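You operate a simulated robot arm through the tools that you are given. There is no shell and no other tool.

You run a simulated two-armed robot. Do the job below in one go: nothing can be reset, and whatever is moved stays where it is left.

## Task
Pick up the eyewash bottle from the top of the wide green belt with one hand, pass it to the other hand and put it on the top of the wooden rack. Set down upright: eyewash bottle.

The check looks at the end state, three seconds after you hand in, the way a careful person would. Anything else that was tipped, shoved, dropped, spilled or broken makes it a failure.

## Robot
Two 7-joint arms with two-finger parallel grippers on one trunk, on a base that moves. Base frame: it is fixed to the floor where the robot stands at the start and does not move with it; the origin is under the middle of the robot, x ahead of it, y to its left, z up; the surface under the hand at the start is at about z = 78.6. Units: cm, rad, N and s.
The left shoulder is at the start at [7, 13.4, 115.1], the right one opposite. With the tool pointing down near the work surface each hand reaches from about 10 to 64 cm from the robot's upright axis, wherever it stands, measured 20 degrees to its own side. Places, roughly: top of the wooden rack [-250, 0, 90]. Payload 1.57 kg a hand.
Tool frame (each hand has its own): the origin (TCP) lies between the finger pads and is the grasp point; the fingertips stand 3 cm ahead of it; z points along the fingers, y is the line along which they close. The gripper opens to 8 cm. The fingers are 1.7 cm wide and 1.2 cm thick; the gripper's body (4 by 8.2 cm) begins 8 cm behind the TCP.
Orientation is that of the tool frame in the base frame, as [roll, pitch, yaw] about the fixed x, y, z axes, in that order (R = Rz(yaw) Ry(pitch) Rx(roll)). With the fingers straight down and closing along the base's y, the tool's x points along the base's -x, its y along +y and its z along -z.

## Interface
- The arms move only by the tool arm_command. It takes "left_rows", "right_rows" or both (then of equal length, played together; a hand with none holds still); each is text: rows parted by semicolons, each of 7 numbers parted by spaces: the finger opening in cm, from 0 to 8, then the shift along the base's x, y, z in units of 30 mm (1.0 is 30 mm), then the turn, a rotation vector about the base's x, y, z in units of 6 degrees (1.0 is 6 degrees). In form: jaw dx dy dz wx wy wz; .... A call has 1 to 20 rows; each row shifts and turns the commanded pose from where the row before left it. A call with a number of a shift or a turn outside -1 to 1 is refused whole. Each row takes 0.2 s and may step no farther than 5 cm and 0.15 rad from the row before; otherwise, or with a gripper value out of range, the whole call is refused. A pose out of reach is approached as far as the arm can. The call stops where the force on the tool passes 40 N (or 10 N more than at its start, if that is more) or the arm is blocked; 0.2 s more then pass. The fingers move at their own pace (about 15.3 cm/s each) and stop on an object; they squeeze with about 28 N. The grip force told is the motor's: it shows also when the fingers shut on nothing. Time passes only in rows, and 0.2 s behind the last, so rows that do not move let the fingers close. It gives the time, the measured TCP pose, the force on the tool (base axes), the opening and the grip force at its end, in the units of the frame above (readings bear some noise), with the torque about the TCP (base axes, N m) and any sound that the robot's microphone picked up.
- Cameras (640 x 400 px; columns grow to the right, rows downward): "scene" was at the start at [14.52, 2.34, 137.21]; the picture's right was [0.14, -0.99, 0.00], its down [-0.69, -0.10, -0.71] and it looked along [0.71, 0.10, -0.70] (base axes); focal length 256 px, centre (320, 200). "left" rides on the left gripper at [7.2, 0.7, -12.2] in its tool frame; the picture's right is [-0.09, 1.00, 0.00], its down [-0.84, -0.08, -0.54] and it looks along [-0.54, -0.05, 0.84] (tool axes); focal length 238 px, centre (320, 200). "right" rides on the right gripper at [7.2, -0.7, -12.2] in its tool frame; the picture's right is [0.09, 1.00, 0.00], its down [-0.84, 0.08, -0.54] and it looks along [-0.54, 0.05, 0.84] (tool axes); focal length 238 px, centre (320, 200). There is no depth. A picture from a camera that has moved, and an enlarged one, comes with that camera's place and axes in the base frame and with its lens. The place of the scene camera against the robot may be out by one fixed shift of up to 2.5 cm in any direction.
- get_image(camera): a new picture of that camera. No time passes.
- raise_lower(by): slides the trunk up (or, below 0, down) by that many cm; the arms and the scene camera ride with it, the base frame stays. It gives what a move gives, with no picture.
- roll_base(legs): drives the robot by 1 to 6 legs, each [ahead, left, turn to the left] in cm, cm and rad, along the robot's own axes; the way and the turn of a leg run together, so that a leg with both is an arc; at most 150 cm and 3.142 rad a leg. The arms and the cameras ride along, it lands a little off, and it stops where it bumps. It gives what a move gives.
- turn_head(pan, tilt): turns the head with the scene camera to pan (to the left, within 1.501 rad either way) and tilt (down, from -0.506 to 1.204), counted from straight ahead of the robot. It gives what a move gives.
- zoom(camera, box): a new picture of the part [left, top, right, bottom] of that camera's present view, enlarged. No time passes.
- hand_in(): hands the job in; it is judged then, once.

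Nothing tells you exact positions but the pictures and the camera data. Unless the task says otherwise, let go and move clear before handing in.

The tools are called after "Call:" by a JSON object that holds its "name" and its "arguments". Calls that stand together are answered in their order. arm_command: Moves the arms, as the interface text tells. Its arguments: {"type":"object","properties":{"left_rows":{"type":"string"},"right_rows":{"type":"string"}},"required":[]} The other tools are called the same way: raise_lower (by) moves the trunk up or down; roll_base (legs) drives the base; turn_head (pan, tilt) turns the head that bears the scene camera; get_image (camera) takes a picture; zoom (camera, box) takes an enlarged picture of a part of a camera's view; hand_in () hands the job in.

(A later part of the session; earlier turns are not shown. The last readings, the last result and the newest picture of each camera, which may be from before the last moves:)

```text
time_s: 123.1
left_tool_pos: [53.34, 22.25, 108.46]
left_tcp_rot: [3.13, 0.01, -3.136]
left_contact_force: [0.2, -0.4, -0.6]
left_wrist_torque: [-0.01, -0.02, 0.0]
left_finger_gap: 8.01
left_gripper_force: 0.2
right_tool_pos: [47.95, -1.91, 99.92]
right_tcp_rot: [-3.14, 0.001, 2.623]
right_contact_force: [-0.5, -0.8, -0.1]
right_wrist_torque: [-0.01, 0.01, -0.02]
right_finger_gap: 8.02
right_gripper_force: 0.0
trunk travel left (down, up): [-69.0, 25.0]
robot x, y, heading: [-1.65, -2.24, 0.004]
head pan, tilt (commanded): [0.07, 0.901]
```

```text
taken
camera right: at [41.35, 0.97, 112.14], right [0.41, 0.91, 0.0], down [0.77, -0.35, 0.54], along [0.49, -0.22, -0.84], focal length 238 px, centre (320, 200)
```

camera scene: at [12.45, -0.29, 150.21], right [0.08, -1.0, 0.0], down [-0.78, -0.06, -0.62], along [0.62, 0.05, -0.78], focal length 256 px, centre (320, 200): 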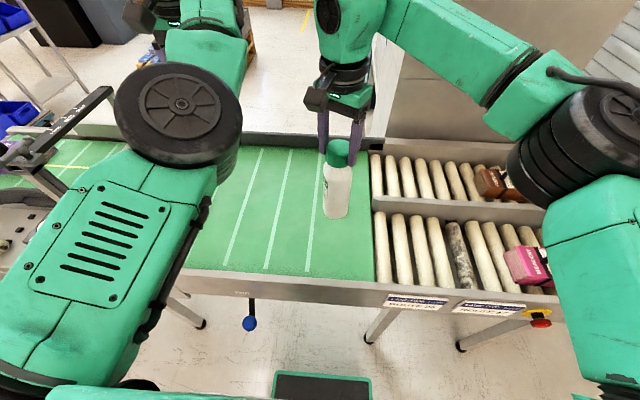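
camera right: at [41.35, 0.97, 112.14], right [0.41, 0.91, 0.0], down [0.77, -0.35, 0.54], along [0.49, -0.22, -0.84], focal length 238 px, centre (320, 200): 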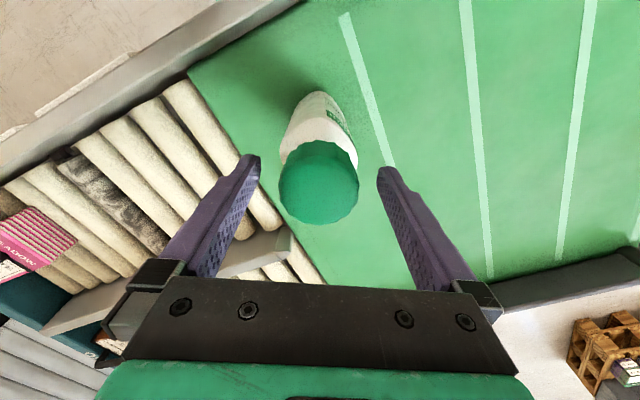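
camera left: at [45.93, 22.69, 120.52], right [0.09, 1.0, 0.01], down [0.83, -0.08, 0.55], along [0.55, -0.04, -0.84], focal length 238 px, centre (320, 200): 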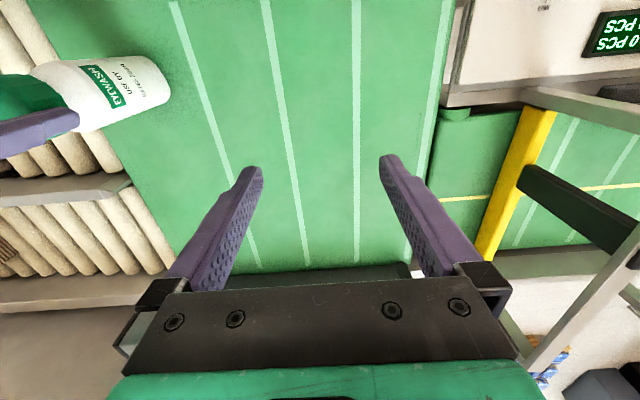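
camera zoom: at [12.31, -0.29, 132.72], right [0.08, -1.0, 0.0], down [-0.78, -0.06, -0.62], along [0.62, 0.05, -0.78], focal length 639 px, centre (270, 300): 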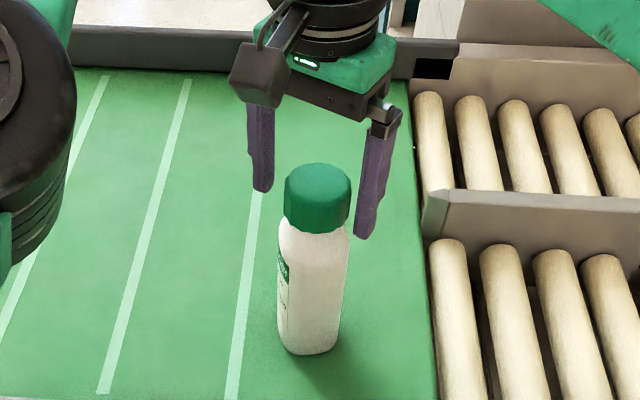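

The bottle stands upright on the belt by itself. I'll raise the right hand straight up and then back the base off 10 cm.

Call:
{"name": "arm_command", "arguments": {"right_rows": "8 0 0 0.3 0 0 0; 8 0 0 0.5 0 0 0; 8 0 0 0.7 0 0 0; 8 0 0 0.8 0 0 0; 8 0 0 0.8 0 0 0; 8 0 0 0.5 0 0 0; 8 0 0 0 0 0 0"}}

Call:
{"name": "roll_base", "arguments": {"legs": [[-10, 0, 0]]}}

Call:
{"name": "get_image", "arguments": {"camera": "right"}}

Call:
{"name": "get_image", "arguments": {"camera": "scene"}}

```text
time_s: 124.7
left_tool_pos: [53.23, 22.25, 108.34]
left_tcp_rot: [3.129, 0.009, -3.136]
left_contact_force: [-0.5, 0.3, 0.3]
left_wrist_torque: [-0.03, -0.01, 0.05]
left_finger_gap: 8.01
left_gripper_force: 0.1
right_tool_pos: [48.1, -2.02, 110.41]
right_tcp_rot: [-3.141, -0.002, 2.626]
right_contact_force: [-0.8, -0.9, 0.9]
right_wrist_torque: [0.0, 0.02, -0.02]
right_finger_gap: 8.01
right_gripper_force: 0.1
trunk travel left (down, up): [-69.0, 25.0]
robot x, y, heading: [-1.64, -1.72, 0.01]
head pan, tilt (commanded): [0.07, 0.901]
```

```text
time_s: 125.8
left_tool_pos: [43.49, 22.13, 108.25]
left_tcp_rot: [3.132, 0.007, -3.138]
left_contact_force: [-0.3, -0.4, 0.2]
left_wrist_torque: [0.02, 0.01, -0.02]
left_finger_gap: 8.0
left_gripper_force: 0.2
right_tool_pos: [38.25, -2.12, 110.36]
right_tcp_rot: [-3.14, -0.002, 2.625]
right_contact_force: [0.4, 0.0, -0.7]
right_wrist_torque: [0.01, 0.0, -0.01]
right_finger_gap: 8.01
right_gripper_force: 0.0
trunk travel left (down, up): [-69.0, 25.0]
robot x, y, heading: [-11.72, -2.15, 0.004]
head pan, tilt (commanded): [0.07, 0.901]
```

```text
taken
camera right: at [31.72, 0.78, 122.65], right [0.41, 0.91, 0.0], down [0.77, -0.35, 0.54], along [0.49, -0.22, -0.84], focal length 238 px, centre (320, 200)
```

right: 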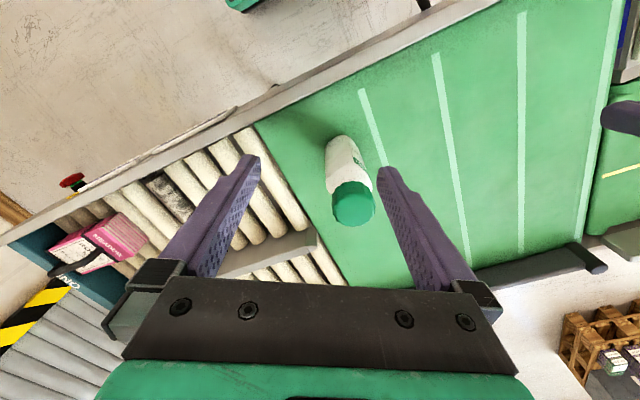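

```text
taken
camera scene: at [2.61, -0.36, 132.7], right [0.07, -1.0, 0.0], down [-0.78, -0.06, -0.62], along [0.62, 0.05, -0.78], focal length 256 px, centre (320, 200)
```

scene: 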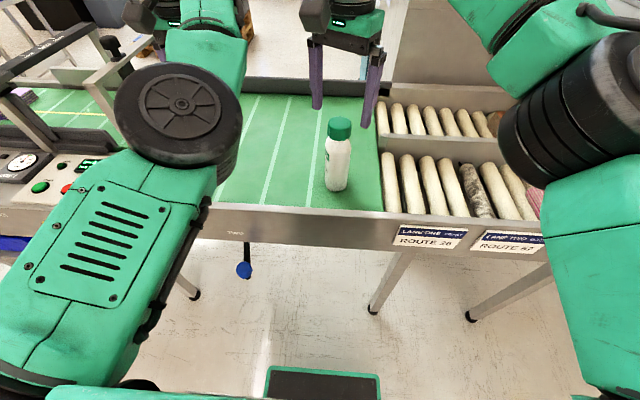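

The bottle stands undisturbed at about [48, -2]. I'll bring the trunk back up 3.5 cm, move the right hand well to the side of the bottle, and tilt it there.

Call:
{"name": "raise_lower", "arguments": {"by": 3.5}}

Call:
{"name": "arm_command", "arguments": {"right_rows": "8 -0.1 -0.6 -0.2 0 0 0.833; 8 -0.1 -0.8 -0.3 0 0 0.833; 8 -0.1 -0.8 -0.5 0 0 0.833; 8 -0.1 -0.8 -0.5 0 0 0.833; 8 -0.1 -0.8 -0.5 0 0 0.833; 8 -0.1 -0.8 -0.5 0 0 0.833; 8 0 0 0 0 0 0"}}

Call:
{"name": "get_image", "arguments": {"camera": "scene"}}

```text
time_s: 126.6
left_tool_pos: [43.36, 21.99, 111.9]
left_tcp_rot: [3.133, 0.007, -3.138]
left_contact_force: [0.1, 0.9, 0.5]
left_wrist_torque: [0.02, -0.01, -0.04]
left_finger_gap: 7.99
left_gripper_force: 0.1
right_tool_pos: [38.13, -2.2, 113.97]
right_tcp_rot: [3.141, 0.0, 2.623]
right_contact_force: [0.0, 0.0, -0.2]
right_wrist_torque: [-0.01, 0.01, -0.01]
right_finger_gap: 8.02
right_gripper_force: 0.1
trunk travel left (down, up): [-72.5, 21.5]
robot x, y, heading: [-11.58, -2.03, 0.009]
head pan, tilt (commanded): [0.07, 0.901]
```

```text
time_s: 128.2
left_tool_pos: [43.42, 22.16, 111.85]
left_tcp_rot: [3.13, 0.01, -3.139]
left_contact_force: [0.3, 0.1, -0.7]
left_wrist_torque: [0.0, 0.02, 0.01]
left_finger_gap: 8.0
left_gripper_force: 0.0
right_tool_pos: [36.31, -15.83, 106.58]
right_tcp_rot: [-3.14, -0.003, -3.136]
right_contact_force: [-0.1, 0.1, -0.3]
right_wrist_torque: [-0.02, -0.01, 0.0]
right_finger_gap: 7.98
right_gripper_force: 0.1
trunk travel left (down, up): [-72.5, 21.5]
robot x, y, heading: [-11.72, -2.14, -0.001]
head pan, tilt (commanded): [0.07, 0.901]
```

```text
taken
camera scene: at [2.46, -0.3, 136.22], right [0.07, -1.0, 0.0], down [-0.78, -0.06, -0.62], along [0.62, 0.05, -0.78], focal length 256 px, centre (320, 200)
```

scene: 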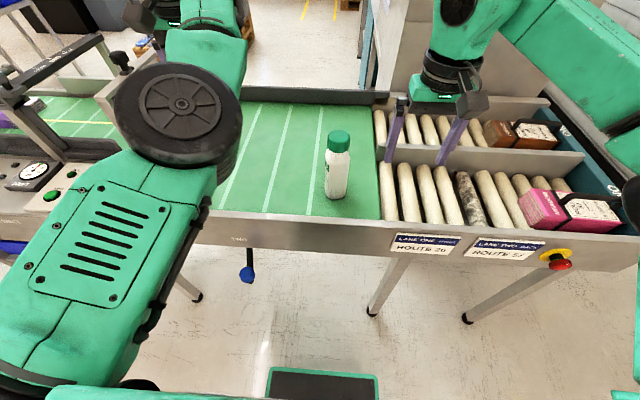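

The right hand is clear of the bottle and pointing straight down. I'm tilting it forward by 50° in place.

Call:
{"name": "arm_command", "arguments": {"right_rows": "8 0 0 -0.1 0 -0.833 0; 8 0 0 -0.1 0 -0.833 0; 8 0 0 -0.1 0 -0.833 0; 8 0 0 -0.1 0 -0.833 0; 8 0 0 -0.1 0 -0.833 0; 8 0 0 -0.1 0 -0.833 0; 8 0 0 -0.1 0 -0.833 0; 8 0 0 -0.1 0 -0.833 0; 8 0 0 -0.1 0 -0.833 0; 8 0 0 -0.1 0 -0.833 0; 8 0 0 0 0 0 0"}}

Call:
{"name": "get_image", "arguments": {"camera": "right"}}

Call:
{"name": "get_image", "arguments": {"camera": "scene"}}

```text
time_s: 130.6
left_tool_pos: [43.56, 22.12, 111.92]
left_tcp_rot: [3.132, 0.009, -3.139]
left_contact_force: [-0.7, 0.6, 0.0]
left_wrist_torque: [0.02, 0.0, 0.02]
left_finger_gap: 8.02
left_gripper_force: 0.0
right_tool_pos: [36.47, -16.0, 103.46]
right_tcp_rot: [-3.135, 0.872, -3.134]
right_contact_force: [0.4, 0.7, -0.4]
right_wrist_torque: [0.0, 0.01, -0.01]
right_finger_gap: 7.99
right_gripper_force: 0.0
trunk travel left (down, up): [-72.5, 21.5]
robot x, y, heading: [-11.84, -2.12, 0.002]
head pan, tilt (commanded): [0.07, 0.901]
```

```text
taken
camera right: at [22.4, -16.65, 105.8], right [-0.06, 1.0, -0.07], down [0.12, 0.08, 0.99], along [0.99, 0.05, -0.13], focal length 238 px, centre (320, 200)
```

right: 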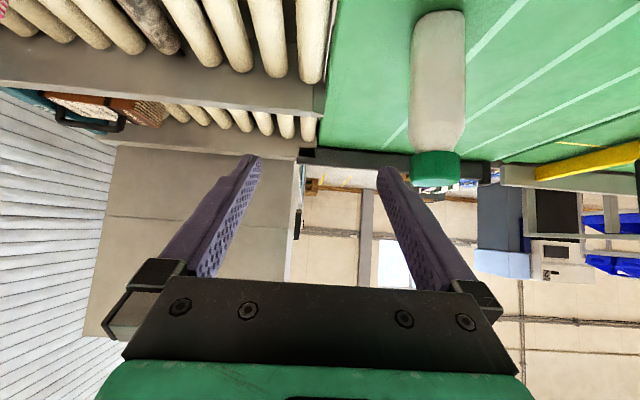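

```text
taken
camera scene: at [2.48, -0.36, 136.22], right [0.07, -1.0, 0.0], down [-0.78, -0.06, -0.62], along [0.62, 0.05, -0.78], focal length 256 px, centre (320, 200)
```

scene: 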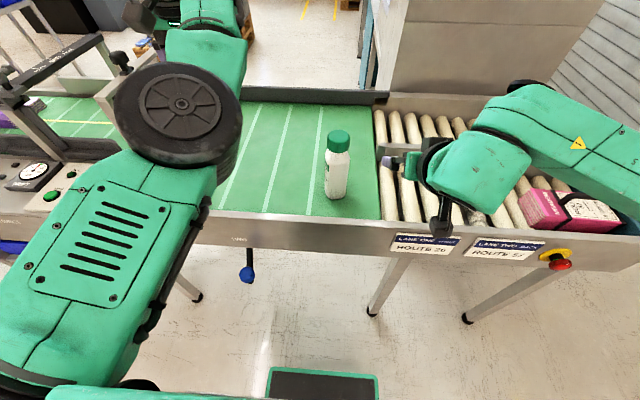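

The tilt went cleanly. I'll zoom in with the right camera to read the bottle's position, width and yaw.

Call:
{"name": "zoom", "arguments": {"camera": "right", "box": [370, 0, 500, 210]}}

Call:
{"name": "zoom", "arguments": {"camera": "scene", "box": [290, 110, 390, 220]}}

Call:
{"name": "zoom", "arguments": {"camera": "left", "box": [0, 0, 320, 200]}}

```text
1.90 times, centred on (435, 105) of right
camera zoom: at [22.4, -16.65, 105.8], right [-0.06, 1.0, -0.07], down [0.12, 0.08, 0.99], along [0.99, 0.05, -0.13], focal length 454 px, centre (101, 381)
```

zoom: 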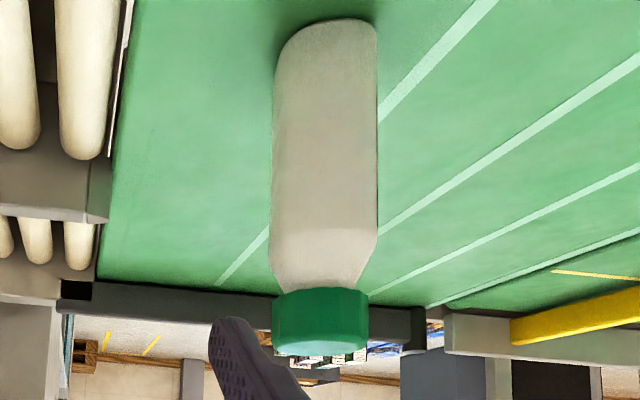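

```text
3.64 times, centred on (340, 165) of scene
camera zoom: at [2.48, -0.36, 136.22], right [0.07, -1.0, 0.0], down [-0.78, -0.06, -0.62], along [0.62, 0.05, -0.78], focal length 929 px, centre (247, 327)
```

zoom: 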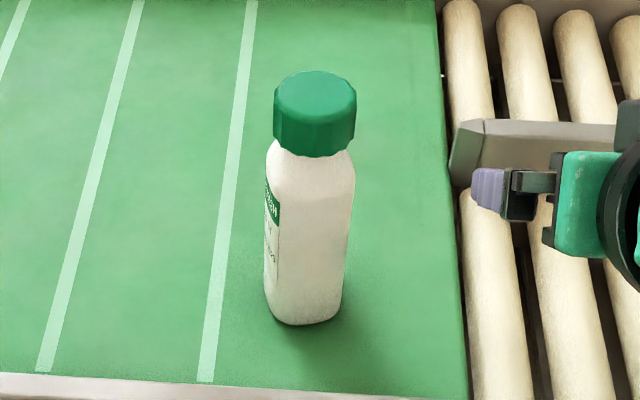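

```text
2.00 times, centred on (160, 100) of left
camera zoom: at [36.09, 22.54, 124.03], right [0.09, 1.0, 0.01], down [0.83, -0.08, 0.55], along [0.55, -0.04, -0.84], focal length 477 px, centre (640, 400)
```

zoom: 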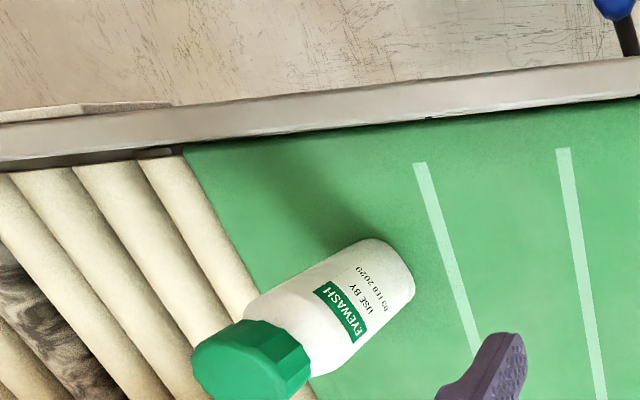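

The bottle is at about [48, -2.2], with the narrow direction about 5 cm wide and the faces at roughly +16.5°. I'm moving the right hand to a pre-grasp point 14 cm back along that heading.

Call:
{"name": "arm_command", "arguments": {"right_rows": "8 0.03 0.4 -0.3 0 0 0.46; 8 0.05 0.6 -0.5 0 0 0.46; 8 0.05 0.6 -0.55 0 0 0.46; 8 0.05 0.65 -0.55 0 0 0.46; 8 0.05 0.65 -0.55 0 0 0.46; 8 0.05 0.65 -0.55 0 0 0.45; 8 0 0 0 0 0 0"}}

Call:
{"name": "get_image", "arguments": {"camera": "right"}}

Call:
{"name": "zoom", "arguments": {"camera": "right", "box": [220, 20, 420, 270]}}

Call:
{"name": "get_image", "arguments": {"camera": "scene"}}

```text
time_s: 132.2
left_tool_pos: [43.4, 21.99, 111.94]
left_tcp_rot: [3.131, 0.008, -3.137]
left_contact_force: [0.4, -1.3, 0.0]
left_wrist_torque: [0.02, -0.01, 0.0]
left_finger_gap: 8.01
left_gripper_force: 0.1
right_tool_pos: [36.96, -5.3, 94.49]
right_tcp_rot: [-3.136, 0.87, -2.844]
right_contact_force: [0.4, 0.6, 0.2]
right_wrist_torque: [-0.01, -0.03, 0.03]
right_finger_gap: 7.99
right_gripper_force: 0.2
trunk travel left (down, up): [-72.5, 21.5]
robot x, y, heading: [-11.45, -2.33, 0.001]
head pan, tilt (commanded): [0.07, 0.901]
```

```text
taken
camera right: at [23.77, -9.99, 96.88], right [-0.34, 0.94, -0.07], down [0.1, 0.11, 0.99], along [0.93, 0.33, -0.13], focal length 238 px, centre (320, 200)
```

right: 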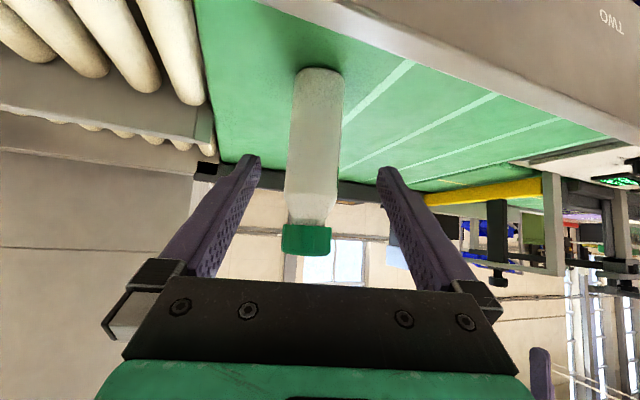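

```text
1.60 times, centred on (320, 145) of right
camera zoom: at [23.77, -9.99, 96.88], right [-0.34, 0.94, -0.07], down [0.1, 0.11, 0.99], along [0.93, 0.33, -0.13], focal length 381 px, centre (320, 288)
```

zoom: 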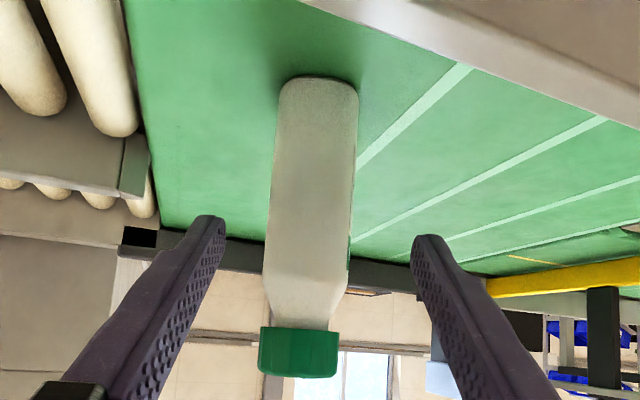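

```text
taken
camera scene: at [2.44, -0.4, 136.22], right [0.07, -1.0, 0.0], down [-0.78, -0.06, -0.62], along [0.62, 0.05, -0.78], focal length 256 px, centre (320, 200)
```

scene: 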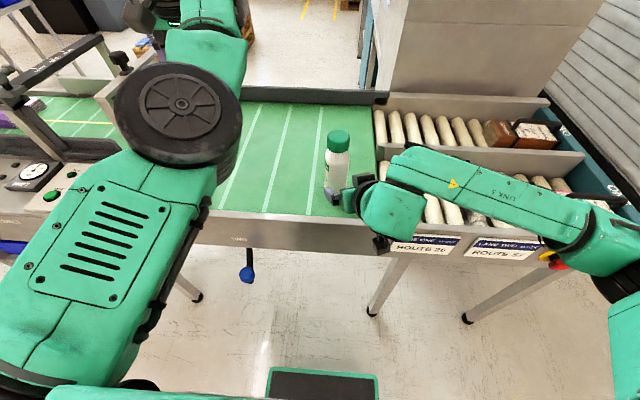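

The bottle is nicely in line, within 0.3 cm, with about 1.5 cm clearance on each side. I'll advance 60% and check.

Call:
{"name": "arm_command", "arguments": {"right_rows": "8 0.355 0.09 -0.307 0 0 0; 8 0.355 0.09 -0.307 0 0 0; 8 0.355 0.09 -0.307 0 0 0; 8 0.355 0.09 -0.307 0 0 0; 8 0.355 0.096 -0.307 0 0 0; 8 0.355 0.096 -0.307 0 0 0; 8 0 0 0 0 0 0"}}

Call:
{"name": "zoom", "arguments": {"camera": "right", "box": [220, 20, 420, 270]}}

Call:
{"name": "zoom", "arguments": {"camera": "scene", "box": [280, 90, 440, 250]}}

```text
time_s: 133.8
left_tool_pos: [43.36, 22.06, 111.91]
left_tcp_rot: [3.13, 0.007, -3.139]
left_contact_force: [0.1, 0.4, -0.4]
left_wrist_torque: [-0.01, 0.02, 0.0]
left_finger_gap: 7.98
left_gripper_force: 0.2
right_tool_pos: [43.65, -3.77, 89.08]
right_tcp_rot: [-3.137, 0.872, -2.846]
right_contact_force: [-0.4, 0.5, 0.1]
right_wrist_torque: [0.05, 0.03, -0.05]
right_finger_gap: 7.97
right_gripper_force: 0.1
trunk travel left (down, up): [-72.5, 21.5]
robot x, y, heading: [-11.42, -2.34, 0.002]
head pan, tilt (commanded): [0.07, 0.901]
```

```text
1.60 times, centred on (320, 145) of right
camera zoom: at [30.38, -8.35, 91.31], right [-0.34, 0.94, -0.07], down [0.1, 0.11, 0.99], along [0.93, 0.33, -0.13], focal length 381 px, centre (320, 288)
```

zoom: 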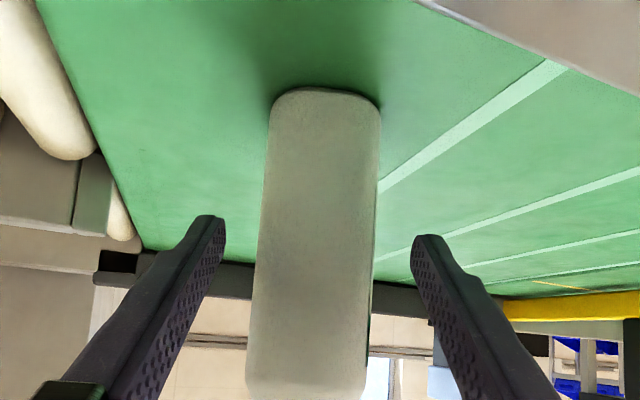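

```text
2.50 times, centred on (360, 170) of scene
camera zoom: at [2.44, -0.38, 136.22], right [0.07, -1.0, 0.0], down [-0.78, -0.06, -0.62], along [0.62, 0.05, -0.78], focal length 639 px, centre (220, 275)
```

zoom: 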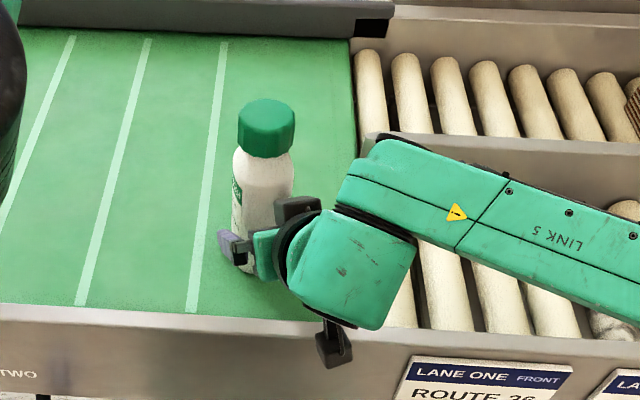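

Well centred. I'll make the last advance and check before closing.

Call:
{"name": "arm_command", "arguments": {"right_rows": "8 0.33 0.1 -0.28 0 0 0; 8 0.33 0.1 -0.28 0 0 0; 8 0.33 0.1 -0.28 0 0 0; 8 0.3 0.1 -0.28 0 0 0; 8 0 0 0 0 0 0"}}

Call:
{"name": "zoom", "arguments": {"camera": "right", "box": [220, 20, 420, 270]}}

Call:
{"name": "zoom", "arguments": {"camera": "scene", "box": [280, 90, 440, 250]}}

```text
time_s: 135.0
left_tool_pos: [43.31, 22.08, 111.75]
left_tcp_rot: [3.13, 0.008, -3.138]
left_contact_force: [-0.3, -0.4, 1.2]
left_wrist_torque: [-0.02, 0.01, -0.02]
left_finger_gap: 7.99
left_gripper_force: 0.3
right_tool_pos: [47.47, -2.34, 85.61]
right_tcp_rot: [-3.136, 0.872, -2.848]
right_contact_force: [-0.9, -0.8, -0.3]
right_wrist_torque: [0.01, 0.06, -0.02]
right_finger_gap: 8.01
right_gripper_force: 0.1
trunk travel left (down, up): [-72.5, 21.5]
robot x, y, heading: [-11.2, -2.3, 0.006]
head pan, tilt (commanded): [0.07, 0.901]
```

```text
1.60 times, centred on (320, 145) of right
camera zoom: at [34.17, -7.03, 87.99], right [-0.34, 0.94, -0.07], down [0.09, 0.11, 0.99], along [0.93, 0.33, -0.13], focal length 381 px, centre (320, 288)
```

zoom: 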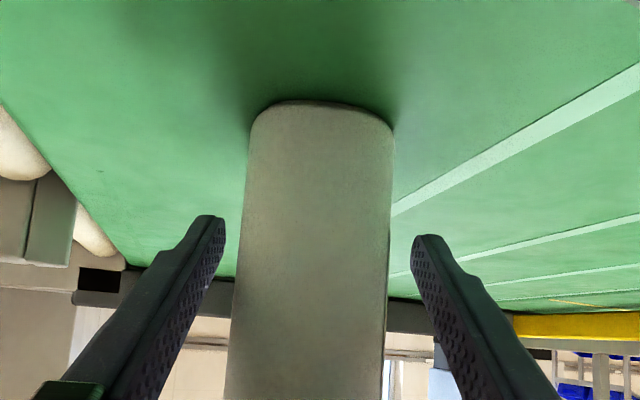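

```text
2.50 times, centred on (360, 170) of scene
camera zoom: at [2.44, -0.38, 136.22], right [0.07, -1.0, 0.0], down [-0.78, -0.06, -0.62], along [0.62, 0.05, -0.78], focal length 639 px, centre (220, 275)
```

zoom: 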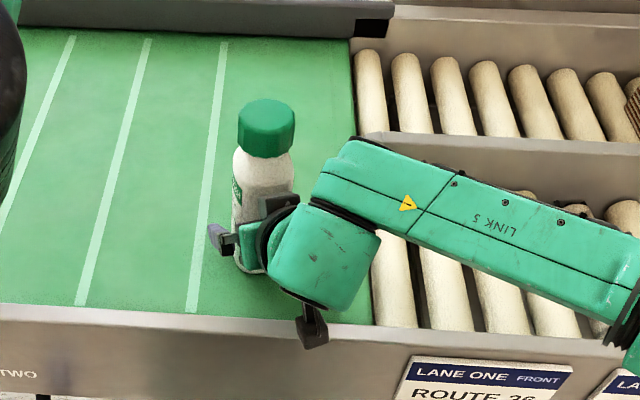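

The body is centred with no contact and the bottle unmoved. I'm closing gradually on the narrow sides.

Call:
{"name": "arm_command", "arguments": {"right_rows": "7.3 0 0 0 0 0 0; 6.7 0 0 0 0 0 0; 6.2 0 0 0 0 0 0; 5.8 0 0 0 0 0 0; 5.5 0 0 0 0 0 0; 5.3 0 0 0 0 0 0; 5.1 0 0 0 0 0 0; 4.9 0 0 0 0 0 0; 4.7 0 0 0 0 0 0; 4.4 0 0 0 0 0 0; 4 0 0 0 0 0 0; 3 0 0 0 0 0 0; 2 0 0 0 0 0 0; 2 0 0 0 0 0 0"}}

Call:
{"name": "zoom", "arguments": {"camera": "right", "box": [220, 20, 420, 270]}}

Call:
{"name": "zoom", "arguments": {"camera": "scene", "box": [280, 90, 440, 250]}}

```text
time_s: 138.0
left_tool_pos: [43.47, 21.92, 111.91]
left_tcp_rot: [3.127, 0.007, -3.138]
left_contact_force: [0.2, -0.6, -0.3]
left_wrist_torque: [-0.01, 0.02, -0.03]
left_finger_gap: 8.05
left_gripper_force: 0.1
right_tool_pos: [47.42, -2.55, 85.61]
right_tcp_rot: [-3.136, 0.873, -2.846]
right_contact_force: [2.4, -4.8, 0.8]
right_wrist_torque: [-0.13, -0.03, -0.02]
right_finger_gap: 5.88
right_gripper_force: 28.2
trunk travel left (down, up): [-72.5, 21.5]
robot x, y, heading: [-11.29, -2.38, 0.005]
head pan, tilt (commanded): [0.07, 0.901]
```

```text
1.60 times, centred on (320, 145) of right
camera zoom: at [34.18, -7.11, 87.98], right [-0.34, 0.94, -0.07], down [0.1, 0.11, 0.99], along [0.93, 0.33, -0.13], focal length 381 px, centre (320, 288)
```

zoom: 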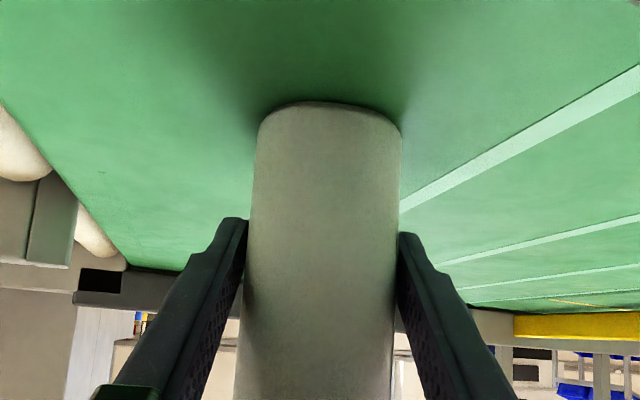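

```text
2.50 times, centred on (360, 170) of scene
camera zoom: at [2.48, -0.49, 136.22], right [0.07, -1.0, 0.0], down [-0.78, -0.06, -0.62], along [0.62, 0.05, -0.78], focal length 639 px, centre (220, 275)
```

zoom: 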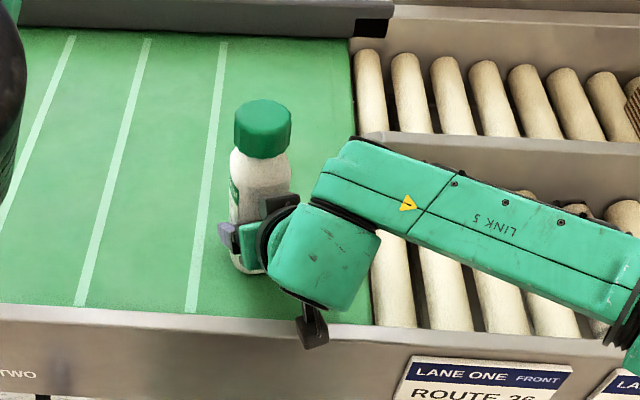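

The grip is firm: gap 5.88 cm at 28 N. I'll lift slowly and check that it stays upright.

Call:
{"name": "arm_command", "arguments": {"right_rows": "2 0 0 0.05 0 0 0; 2 0 0 0.1 0 0 0; 2 0 0 0.2 0 0 0; 2 0 0 0.3 0 0 0; 2 0 0 0.4 0 0 0; 2 0 0 0.4 0 0 0; 2 0 0 0.2 0 0 0; 2 0 0 0 0 0 0; 2 0 0 0 0 0 0"}}

Call:
{"name": "zoom", "arguments": {"camera": "right", "box": [220, 20, 420, 270]}}

Call:
{"name": "get_image", "arguments": {"camera": "left"}}

Call:
{"name": "zoom", "arguments": {"camera": "scene", "box": [280, 90, 440, 250]}}

```text
time_s: 140.0
left_tool_pos: [43.5, 22.14, 111.8]
left_tcp_rot: [3.133, 0.009, -3.138]
left_contact_force: [0.4, -0.2, 0.0]
left_wrist_torque: [0.05, 0.01, 0.04]
left_finger_gap: 8.02
left_gripper_force: 0.1
right_tool_pos: [47.41, -2.51, 90.48]
right_tcp_rot: [-3.137, 0.872, -2.846]
right_contact_force: [0.3, 0.0, -5.8]
right_wrist_torque: [0.0, 0.01, 0.03]
right_finger_gap: 5.86
right_gripper_force: 28.2
trunk travel left (down, up): [-72.5, 21.5]
robot x, y, heading: [-11.6, -2.31, 0.004]
head pan, tilt (commanded): [0.07, 0.901]
```

```text
1.60 times, centred on (320, 145) of right
camera zoom: at [34.23, -7.23, 92.84], right [-0.34, 0.94, -0.07], down [0.1, 0.11, 0.99], along [0.93, 0.33, -0.13], focal length 381 px, centre (320, 288)
```

zoom: 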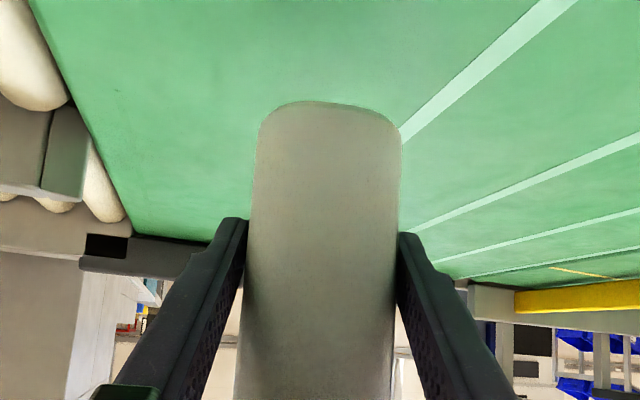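

```text
taken
camera left: at [36.17, 22.54, 123.99], right [0.09, 1.0, 0.01], down [0.83, -0.08, 0.55], along [0.55, -0.04, -0.84], focal length 238 px, centre (320, 200)
```

left: 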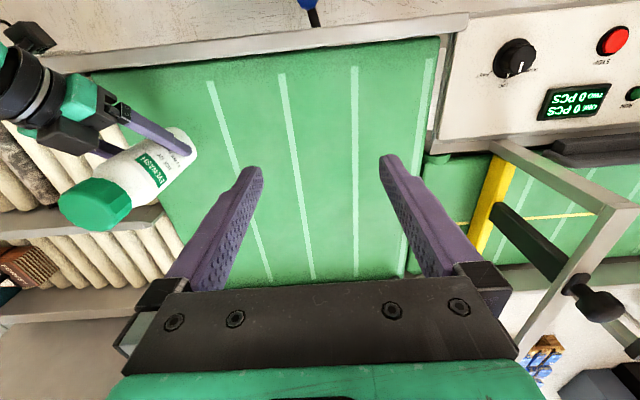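

```text
2.50 times, centred on (360, 170) of scene
camera zoom: at [2.57, -0.37, 136.21], right [0.07, -1.0, 0.0], down [-0.78, -0.06, -0.62], along [0.62, 0.05, -0.78], focal length 639 px, centre (220, 275)
```

zoom: 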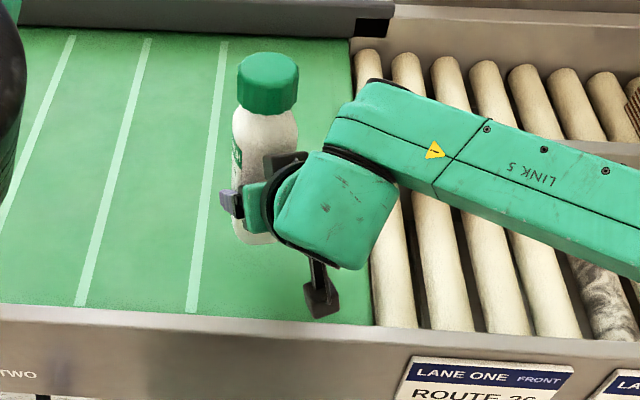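

The bottle is lifted cleanly and upright in a tilted right-hand grip on its body. I'll raise the trunk and back away from the belt into open floor.

Call:
{"name": "raise_lower", "arguments": {"by": 14}}

Call:
{"name": "roll_base", "arguments": {"legs": [[-45, 0, 0]]}}

Call:
{"name": "get_image", "arguments": {"camera": "scene"}}

Call:
{"name": "get_image", "arguments": {"camera": "right"}}

```text
time_s: 141.7
left_tool_pos: [43.53, 22.03, 125.86]
left_tcp_rot: [3.131, 0.005, -3.139]
left_contact_force: [1.0, -0.5, 0.4]
left_wrist_torque: [0.0, -0.03, -0.01]
left_finger_gap: 8.0
left_gripper_force: 0.0
right_tool_pos: [47.56, -2.58, 104.4]
right_tcp_rot: [-3.136, 0.872, -2.845]
right_contact_force: [0.1, 0.4, -5.2]
right_wrist_torque: [0.01, 0.04, 0.01]
right_finger_gap: 5.83
right_gripper_force: 28.5
trunk travel left (down, up): [-86.5, 7.5]
robot x, y, heading: [-11.57, -2.18, 0.006]
head pan, tilt (commanded): [0.07, 0.901]
```

```text
time_s: 144.4
left_tool_pos: [-1.11, 22.34, 125.79]
left_tcp_rot: [3.132, 0.007, -3.126]
left_contact_force: [1.2, -1.0, 0.3]
left_wrist_torque: [0.0, 0.01, 0.03]
left_finger_gap: 8.01
left_gripper_force: 0.1
right_tool_pos: [3.14, -2.26, 104.29]
right_tcp_rot: [-3.137, 0.87, -2.835]
right_contact_force: [-0.6, -0.3, -5.3]
right_wrist_torque: [0.0, 0.06, 0.01]
right_finger_gap: 5.88
right_gripper_force: 28.2
trunk travel left (down, up): [-86.5, 7.5]
robot x, y, heading: [-55.74, -2.45, 0.018]
head pan, tilt (commanded): [0.07, 0.901]
```

```text
taken
camera scene: at [-41.71, -0.67, 150.19], right [0.09, -1.0, 0.0], down [-0.78, -0.07, -0.62], along [0.62, 0.05, -0.79], focal length 256 px, centre (320, 200)
```

scene: 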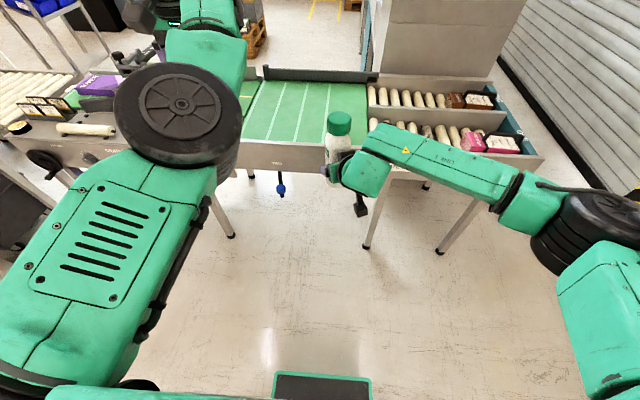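

```text
taken
camera right: at [-10.05, -7.11, 106.75], right [-0.35, 0.93, -0.07], down [0.1, 0.11, 0.99], along [0.93, 0.34, -0.13], focal length 238 px, centre (320, 200)
```

right: 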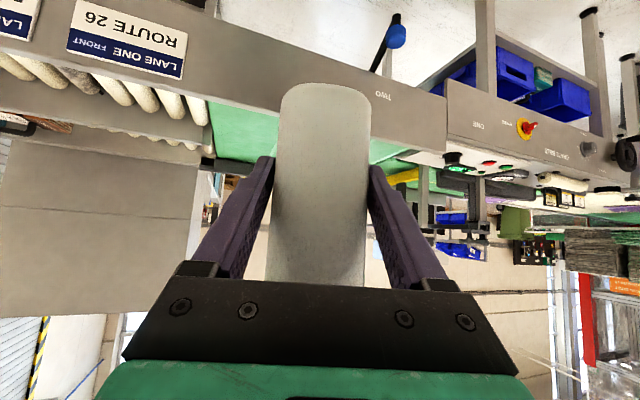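

I'll try to tuck the left arm further out to its side so it stays well clear of the rack later.

Call:
{"name": "arm_command", "arguments": {"left_rows": "8 -0.1 0.7 0 0 0 0; 8 -0.2 0.8 0 0 0 0; 8 -0.3 0.8 0 0 0 0; 8 -0.5 0.8 0 0 0 0; 8 -0.6 0.6 0 0 0 0; 8 -0.6 0.5 0 0 0 0; 8 -0.6 0.3 0 0 0 0; 8 0 0 0 0 0 0", "right_rows": "2 -0.2 0 0 0 0 0; 2 -0.3 0 0 0 0 0; 2 -0.3 0 0 0 0 0; 2 -0.3 0 0 0 0 0; 2 -0.3 0 0 0 0 0; 2 -0.3 0 0 0 0 0; 2 -0.3 0 0 0 0 0; 2 0 0 0 0 0 0"}}

Call:
{"name": "get_image", "arguments": {"camera": "scene"}}

```text
time_s: 146.2
left_tool_pos: [-10.27, 35.77, 125.72]
left_tcp_rot: [3.131, 0.007, -3.125]
left_contact_force: [0.3, 1.3, 1.3]
left_wrist_torque: [-0.01, 0.02, 0.0]
left_finger_gap: 8.0
left_gripper_force: 0.1
right_tool_pos: [-3.07, -2.26, 104.32]
right_tcp_rot: [-3.138, 0.871, -2.836]
right_contact_force: [0.6, -0.3, -4.9]
right_wrist_torque: [-0.02, 0.07, -0.02]
right_finger_gap: 5.87
right_gripper_force: 28.3
trunk travel left (down, up): [-86.5, 7.5]
robot x, y, heading: [-55.88, -2.5, 0.019]
head pan, tilt (commanded): [0.07, 0.901]
```

```text
taken
camera scene: at [-41.91, -0.67, 150.21], right [0.09, -1.0, 0.0], down [-0.78, -0.07, -0.62], along [0.62, 0.05, -0.78], focal length 256 px, centre (320, 200)
```

scene: 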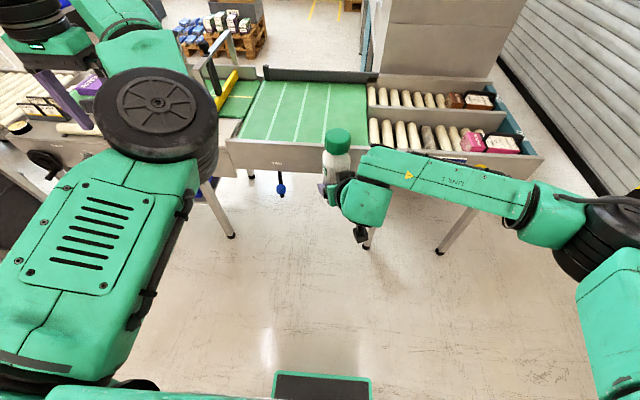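

That worked. I'll tuck the left arm back a bit more.

Call:
{"name": "arm_command", "arguments": {"left_rows": "8 -0.6 0.1 0 0 0 0; 8 -0.7 0.1 0 0 0 0; 8 -0.7 0.1 0 0 0 0; 8 -0.7 0.1 0 0 0 0; 8 -0.7 0.1 0 0 0 0; 8 0 0 0 0 0 0", "right_rows": "2 0 0 0 0 0 0; 2 0 0 0 0 0 0; 2 0 0 0 0 0 0; 2 0 0 0 0 0 0; 2 0 0 0 0 0 0; 2 0 0 0 0 0 0"}}

Call:
{"name": "get_image", "arguments": {"camera": "scene"}}

```text
time_s: 147.6
left_tool_pos: [-20.38, 37.38, 125.87]
left_tcp_rot: [3.131, 0.006, -3.126]
left_contact_force: [0.2, 0.5, 0.3]
left_wrist_torque: [-0.01, 0.04, -0.01]
left_finger_gap: 7.99
left_gripper_force: 0.0
right_tool_pos: [-3.0, -2.3, 104.38]
right_tcp_rot: [-3.135, 0.872, -2.834]
right_contact_force: [0.4, 0.3, -4.5]
right_wrist_torque: [0.0, 0.06, 0.04]
right_finger_gap: 5.88
right_gripper_force: 27.8
trunk travel left (down, up): [-86.5, 7.5]
robot x, y, heading: [-56.05, -2.76, 0.018]
head pan, tilt (commanded): [0.07, 0.901]
```

```text
taken
camera scene: at [-41.9, -0.68, 150.21], right [0.09, -1.0, 0.0], down [-0.78, -0.07, -0.62], along [0.62, 0.05, -0.78], focal length 256 px, centre (320, 200)
```

scene: 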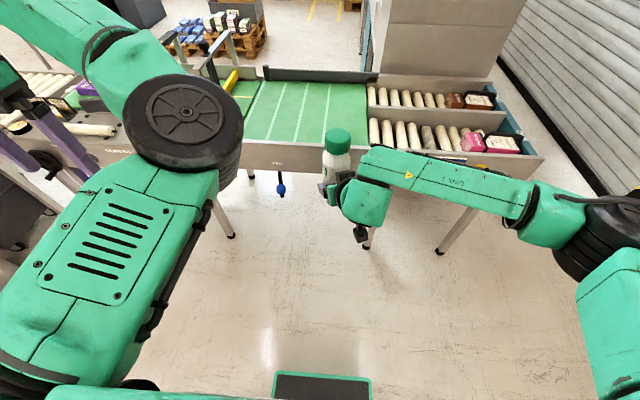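

Both arms are in good carrying poses. I'll sidestep right into the aisle line, then turn left to about 70° so the right forearm will point away from the blue post when I reach in.

Call:
{"name": "roll_base", "arguments": {"legs": [[0, -90, -0.018]]}}

Call:
{"name": "roll_base", "arguments": {"legs": [[0, 0, 1.22]]}}

Call:
{"name": "turn_head", "arguments": {"pan": 1.2, "tilt": 0.5}}

Call:
{"name": "get_image", "arguments": {"camera": "scene"}}

```text
time_s: 152.4
left_tool_pos: [-18.73, -53.83, 125.84]
left_tcp_rot: [3.13, 0.008, -3.121]
left_contact_force: [0.2, 0.5, -0.6]
left_wrist_torque: [-0.01, 0.01, 0.0]
left_finger_gap: 8.02
left_gripper_force: 0.0
right_tool_pos: [-1.21, -93.28, 104.39]
right_tcp_rot: [-3.136, 0.87, -2.827]
right_contact_force: [0.3, 0.5, -5.4]
right_wrist_torque: [0.0, 0.04, 0.01]
right_finger_gap: 5.87
right_gripper_force: 28.1
trunk travel left (down, up): [-86.5, 7.5]
robot x, y, heading: [-54.09, -94.47, 0.022]
head pan, tilt (commanded): [0.07, 0.901]
```

```text
time_s: 155.8
left_tool_pos: [-79.63, -47.03, 125.94]
left_tcp_rot: [3.129, 0.008, -1.9]
left_contact_force: [-0.4, 0.2, -0.2]
left_wrist_torque: [-0.03, 0.0, -0.02]
left_finger_gap: 7.99
left_gripper_force: 0.0
right_tool_pos: [-36.6, -44.33, 104.4]
right_tcp_rot: [-3.136, 0.872, -1.606]
right_contact_force: [0.5, -0.2, -4.6]
right_wrist_torque: [-0.06, -0.02, -0.01]
right_finger_gap: 5.87
right_gripper_force: 28.1
trunk travel left (down, up): [-86.5, 7.5]
robot x, y, heading: [-54.09, -93.92, 1.241]
head pan, tilt (commanded): [0.07, 0.901]
```

```text
time_s: 157.2
left_tool_pos: [-79.69, -47.05, 125.96]
left_tcp_rot: [3.131, 0.006, -1.9]
left_contact_force: [-0.5, 1.1, 0.2]
left_wrist_torque: [0.01, -0.02, -0.03]
left_finger_gap: 7.99
left_gripper_force: 0.0
right_tool_pos: [-36.73, -44.13, 104.43]
right_tcp_rot: [-3.136, 0.871, -1.607]
right_contact_force: [0.0, 0.5, -4.7]
right_wrist_torque: [-0.07, 0.0, -0.01]
right_finger_gap: 5.85
right_gripper_force: 28.1
trunk travel left (down, up): [-86.5, 7.5]
robot x, y, heading: [-54.23, -94.11, 1.241]
head pan, tilt (commanded): [1.201, 0.499]
```

```text
taken
camera scene: at [-58.09, -82.12, 153.6], right [0.64, 0.77, 0.0], down [0.37, -0.31, -0.88], along [-0.67, 0.56, -0.48], focal length 256 px, centre (320, 200)
```

scene: 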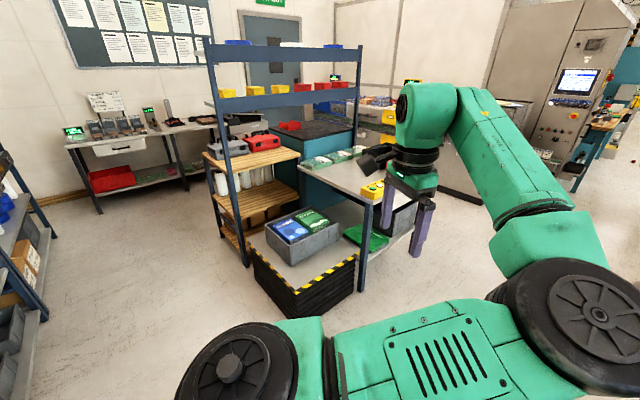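

This is a clear view of the rack, post, platform and aisle. I'll zoom in for measurements.

Call:
{"name": "zoom", "arguments": {"camera": "scene", "box": [180, 120, 330, 280]}}

Call:
{"name": "zoom", "arguments": {"camera": "scene", "box": [180, 20, 380, 170]}}

```text
2.50 times, centred on (255, 200) of scene
camera zoom: at [-58.09, -82.12, 153.6], right [0.64, 0.77, 0.0], down [0.37, -0.31, -0.88], along [-0.67, 0.56, -0.48], focal length 639 px, centre (482, 200)
```

zoom: 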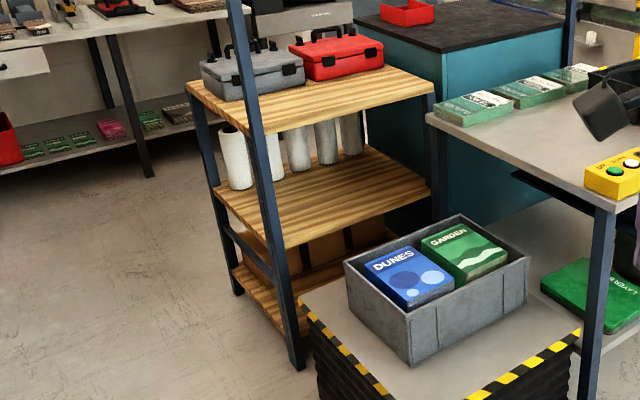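

```text
2.67 times, centred on (280, 95) of scene
camera zoom: at [-58.09, -82.12, 153.6], right [0.64, 0.77, 0.0], down [0.37, -0.31, -0.88], along [-0.67, 0.56, -0.48], focal length 681 px, centre (427, 480)
```

zoom: 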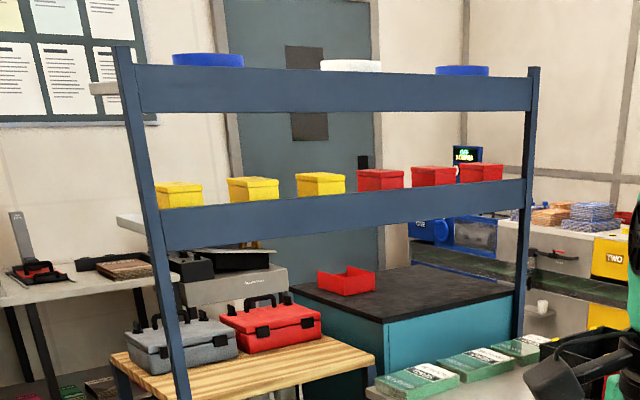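

Combining views, I now put the rack top at z of about 87, spanning x -275 to -222 and y -28 to 34. The toolboxes' fronts are at x about -248, the post at about [-219, -27] and the shelf underside at about z = 125.5. My target for the bottle is around [-234.5, -17]. I'll drive along the aisle in two legs at a safe distance.

Call:
{"name": "roll_base", "arguments": {"legs": [[-34.9, 92.6, 0]]}}

Call:
{"name": "get_image", "arguments": {"camera": "scene"}}

```text
time_s: 162.2
left_tool_pos: [-176.18, -50.3, 126.0]
left_tcp_rot: [3.13, 0.007, -1.903]
left_contact_force: [0.7, -0.7, -0.1]
left_wrist_torque: [-0.02, 0.03, 0.03]
left_finger_gap: 7.98
left_gripper_force: 0.2
right_tool_pos: [-133.24, -47.5, 104.44]
right_tcp_rot: [-3.137, 0.869, -1.611]
right_contact_force: [0.1, -0.4, -4.9]
right_wrist_torque: [-0.02, -0.03, -0.02]
right_finger_gap: 5.87
right_gripper_force: 27.7
trunk travel left (down, up): [-86.5, 7.5]
robot x, y, heading: [-150.63, -97.58, 1.245]
head pan, tilt (commanded): [1.201, 0.499]
```

```text
taken
camera scene: at [-154.72, -85.42, 153.6], right [0.64, 0.76, 0.0], down [0.37, -0.31, -0.88], along [-0.67, 0.57, -0.48], focal length 256 px, centre (320, 200)
```

scene: 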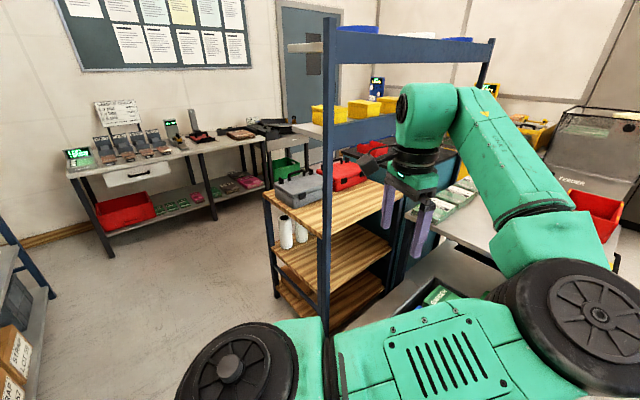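

Good. This second viewpoint gives a long baseline, so I'll zoom in to triangulate the rack edge, post and toolbox accurately.

Call:
{"name": "zoom", "arguments": {"camera": "scene", "box": [250, 150, 410, 340]}}

Call:
{"name": "zoom", "arguments": {"camera": "scene", "box": [260, 0, 420, 200]}}

```text
2.11 times, centred on (330, 245) of scene
camera zoom: at [-154.72, -85.42, 153.6], right [0.64, 0.76, 0.0], down [0.37, -0.31, -0.88], along [-0.67, 0.57, -0.48], focal length 538 px, centre (299, 105)
```

zoom: 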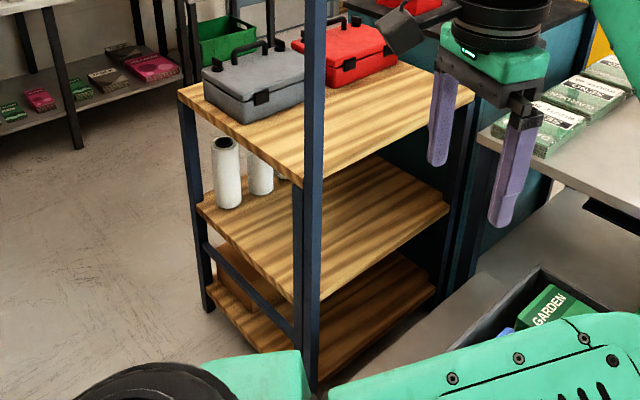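

```text
2.00 times, centred on (340, 100) of scene
camera zoom: at [-154.72, -85.42, 153.6], right [0.64, 0.76, 0.0], down [0.37, -0.31, -0.88], along [-0.67, 0.57, -0.48], focal length 511 px, centre (280, 400)
```

zoom: 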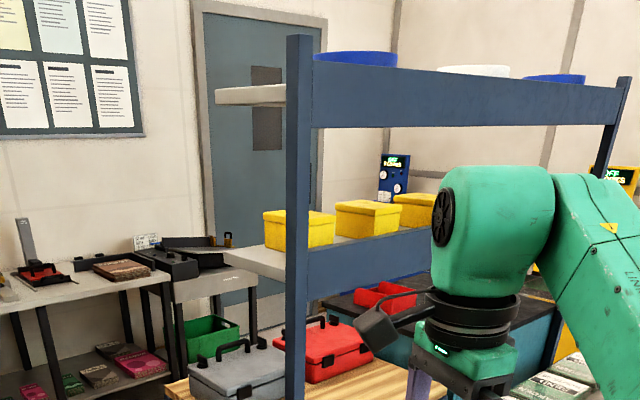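

The triangulation puts the rack top lower (z about 84–87) and a touch further back. I'll settle the height by force when lowering and use the hand camera for position. Driving the second leg along the aisle.

Call:
{"name": "roll_base", "arguments": {"legs": [[-36, 95, 0]]}}

Call:
{"name": "turn_head", "arguments": {"pan": 0.0, "tilt": 0.6}}

Call:
{"name": "get_image", "arguments": {"camera": "scene"}}

Call:
{"name": "get_image", "arguments": {"camera": "right"}}

Call:
{"name": "get_image", "arguments": {"camera": "left"}}

```text
time_s: 167.5
left_tool_pos: [-278.77, -55.2, 126.09]
left_tcp_rot: [3.129, 0.007, -1.895]
left_contact_force: [0.2, 0.5, 0.3]
left_wrist_torque: [-0.02, 0.03, 0.02]
left_finger_gap: 8.0
left_gripper_force: 0.0
right_tool_pos: [-235.83, -52.05, 104.34]
right_tcp_rot: [-3.136, 0.868, -1.603]
right_contact_force: [-0.6, 0.1, -5.0]
right_wrist_torque: [-0.06, 0.01, -0.01]
right_finger_gap: 5.89
right_gripper_force: 28.0
trunk travel left (down, up): [-86.5, 7.5]
robot x, y, heading: [-253.24, -102.07, 1.253]
head pan, tilt (commanded): [1.201, 0.499]
```

```text
time_s: 168.9
left_tool_pos: [-278.89, -55.12, 125.9]
left_tcp_rot: [3.13, 0.01, -1.894]
left_contact_force: [-0.5, 0.3, -0.1]
left_wrist_torque: [0.01, 0.0, -0.01]
left_finger_gap: 8.01
left_gripper_force: 0.1
right_tool_pos: [-235.97, -51.97, 104.31]
right_tcp_rot: [-3.135, 0.868, -1.601]
right_contact_force: [-0.1, 0.3, -5.1]
right_wrist_torque: [-0.07, -0.03, -0.01]
right_finger_gap: 5.87
right_gripper_force: 28.7
trunk travel left (down, up): [-86.5, 7.5]
robot x, y, heading: [-252.88, -101.98, 1.254]
head pan, tilt (commanded): [0.0, 0.6]
```

```text
taken
camera scene: at [-247.32, -87.51, 152.69], right [0.95, -0.32, 0.0], down [-0.18, -0.54, -0.82], along [0.26, 0.78, -0.57], focal length 256 px, centre (320, 200)
```

scene: 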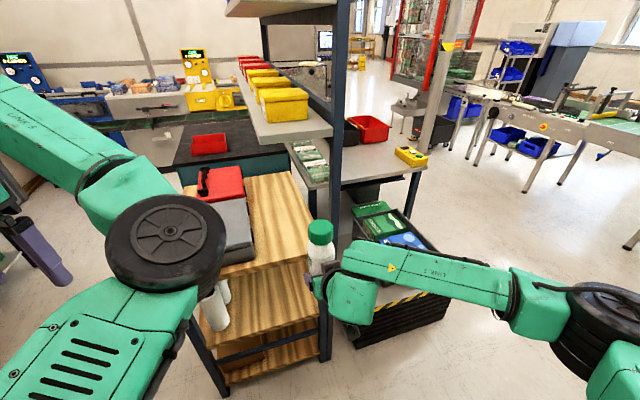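

```text
taken
camera right: at [-235.75, -65.96, 106.81], right [-1.0, -0.02, -0.07], down [-0.08, 0.13, 0.99], along [-0.01, 0.99, -0.13], focal length 238 px, centre (320, 200)
```

right: 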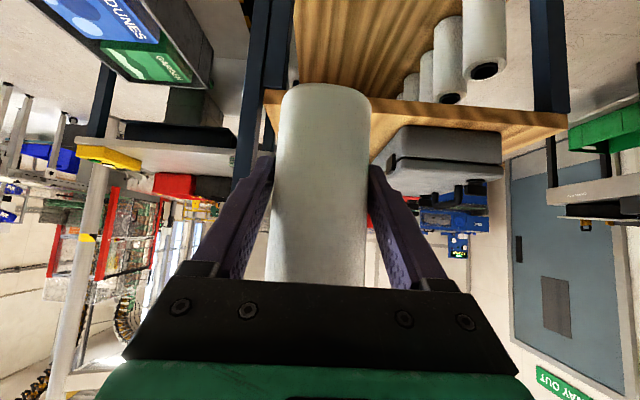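

```text
taken
camera left: at [-281.77, -61.91, 138.09], right [-0.92, 0.4, 0.01], down [0.34, 0.76, 0.55], along [0.21, 0.51, -0.84], focal length 238 px, centre (320, 200)
```

left: 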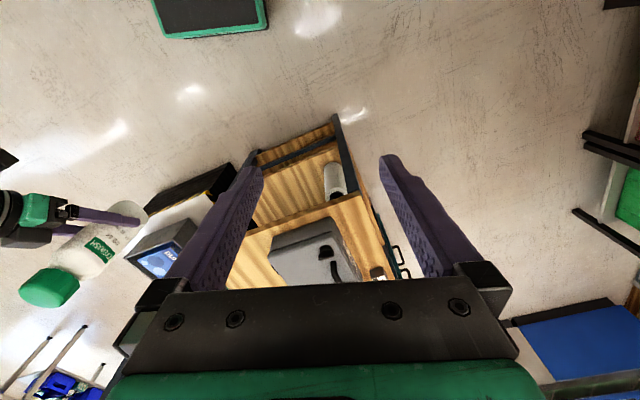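

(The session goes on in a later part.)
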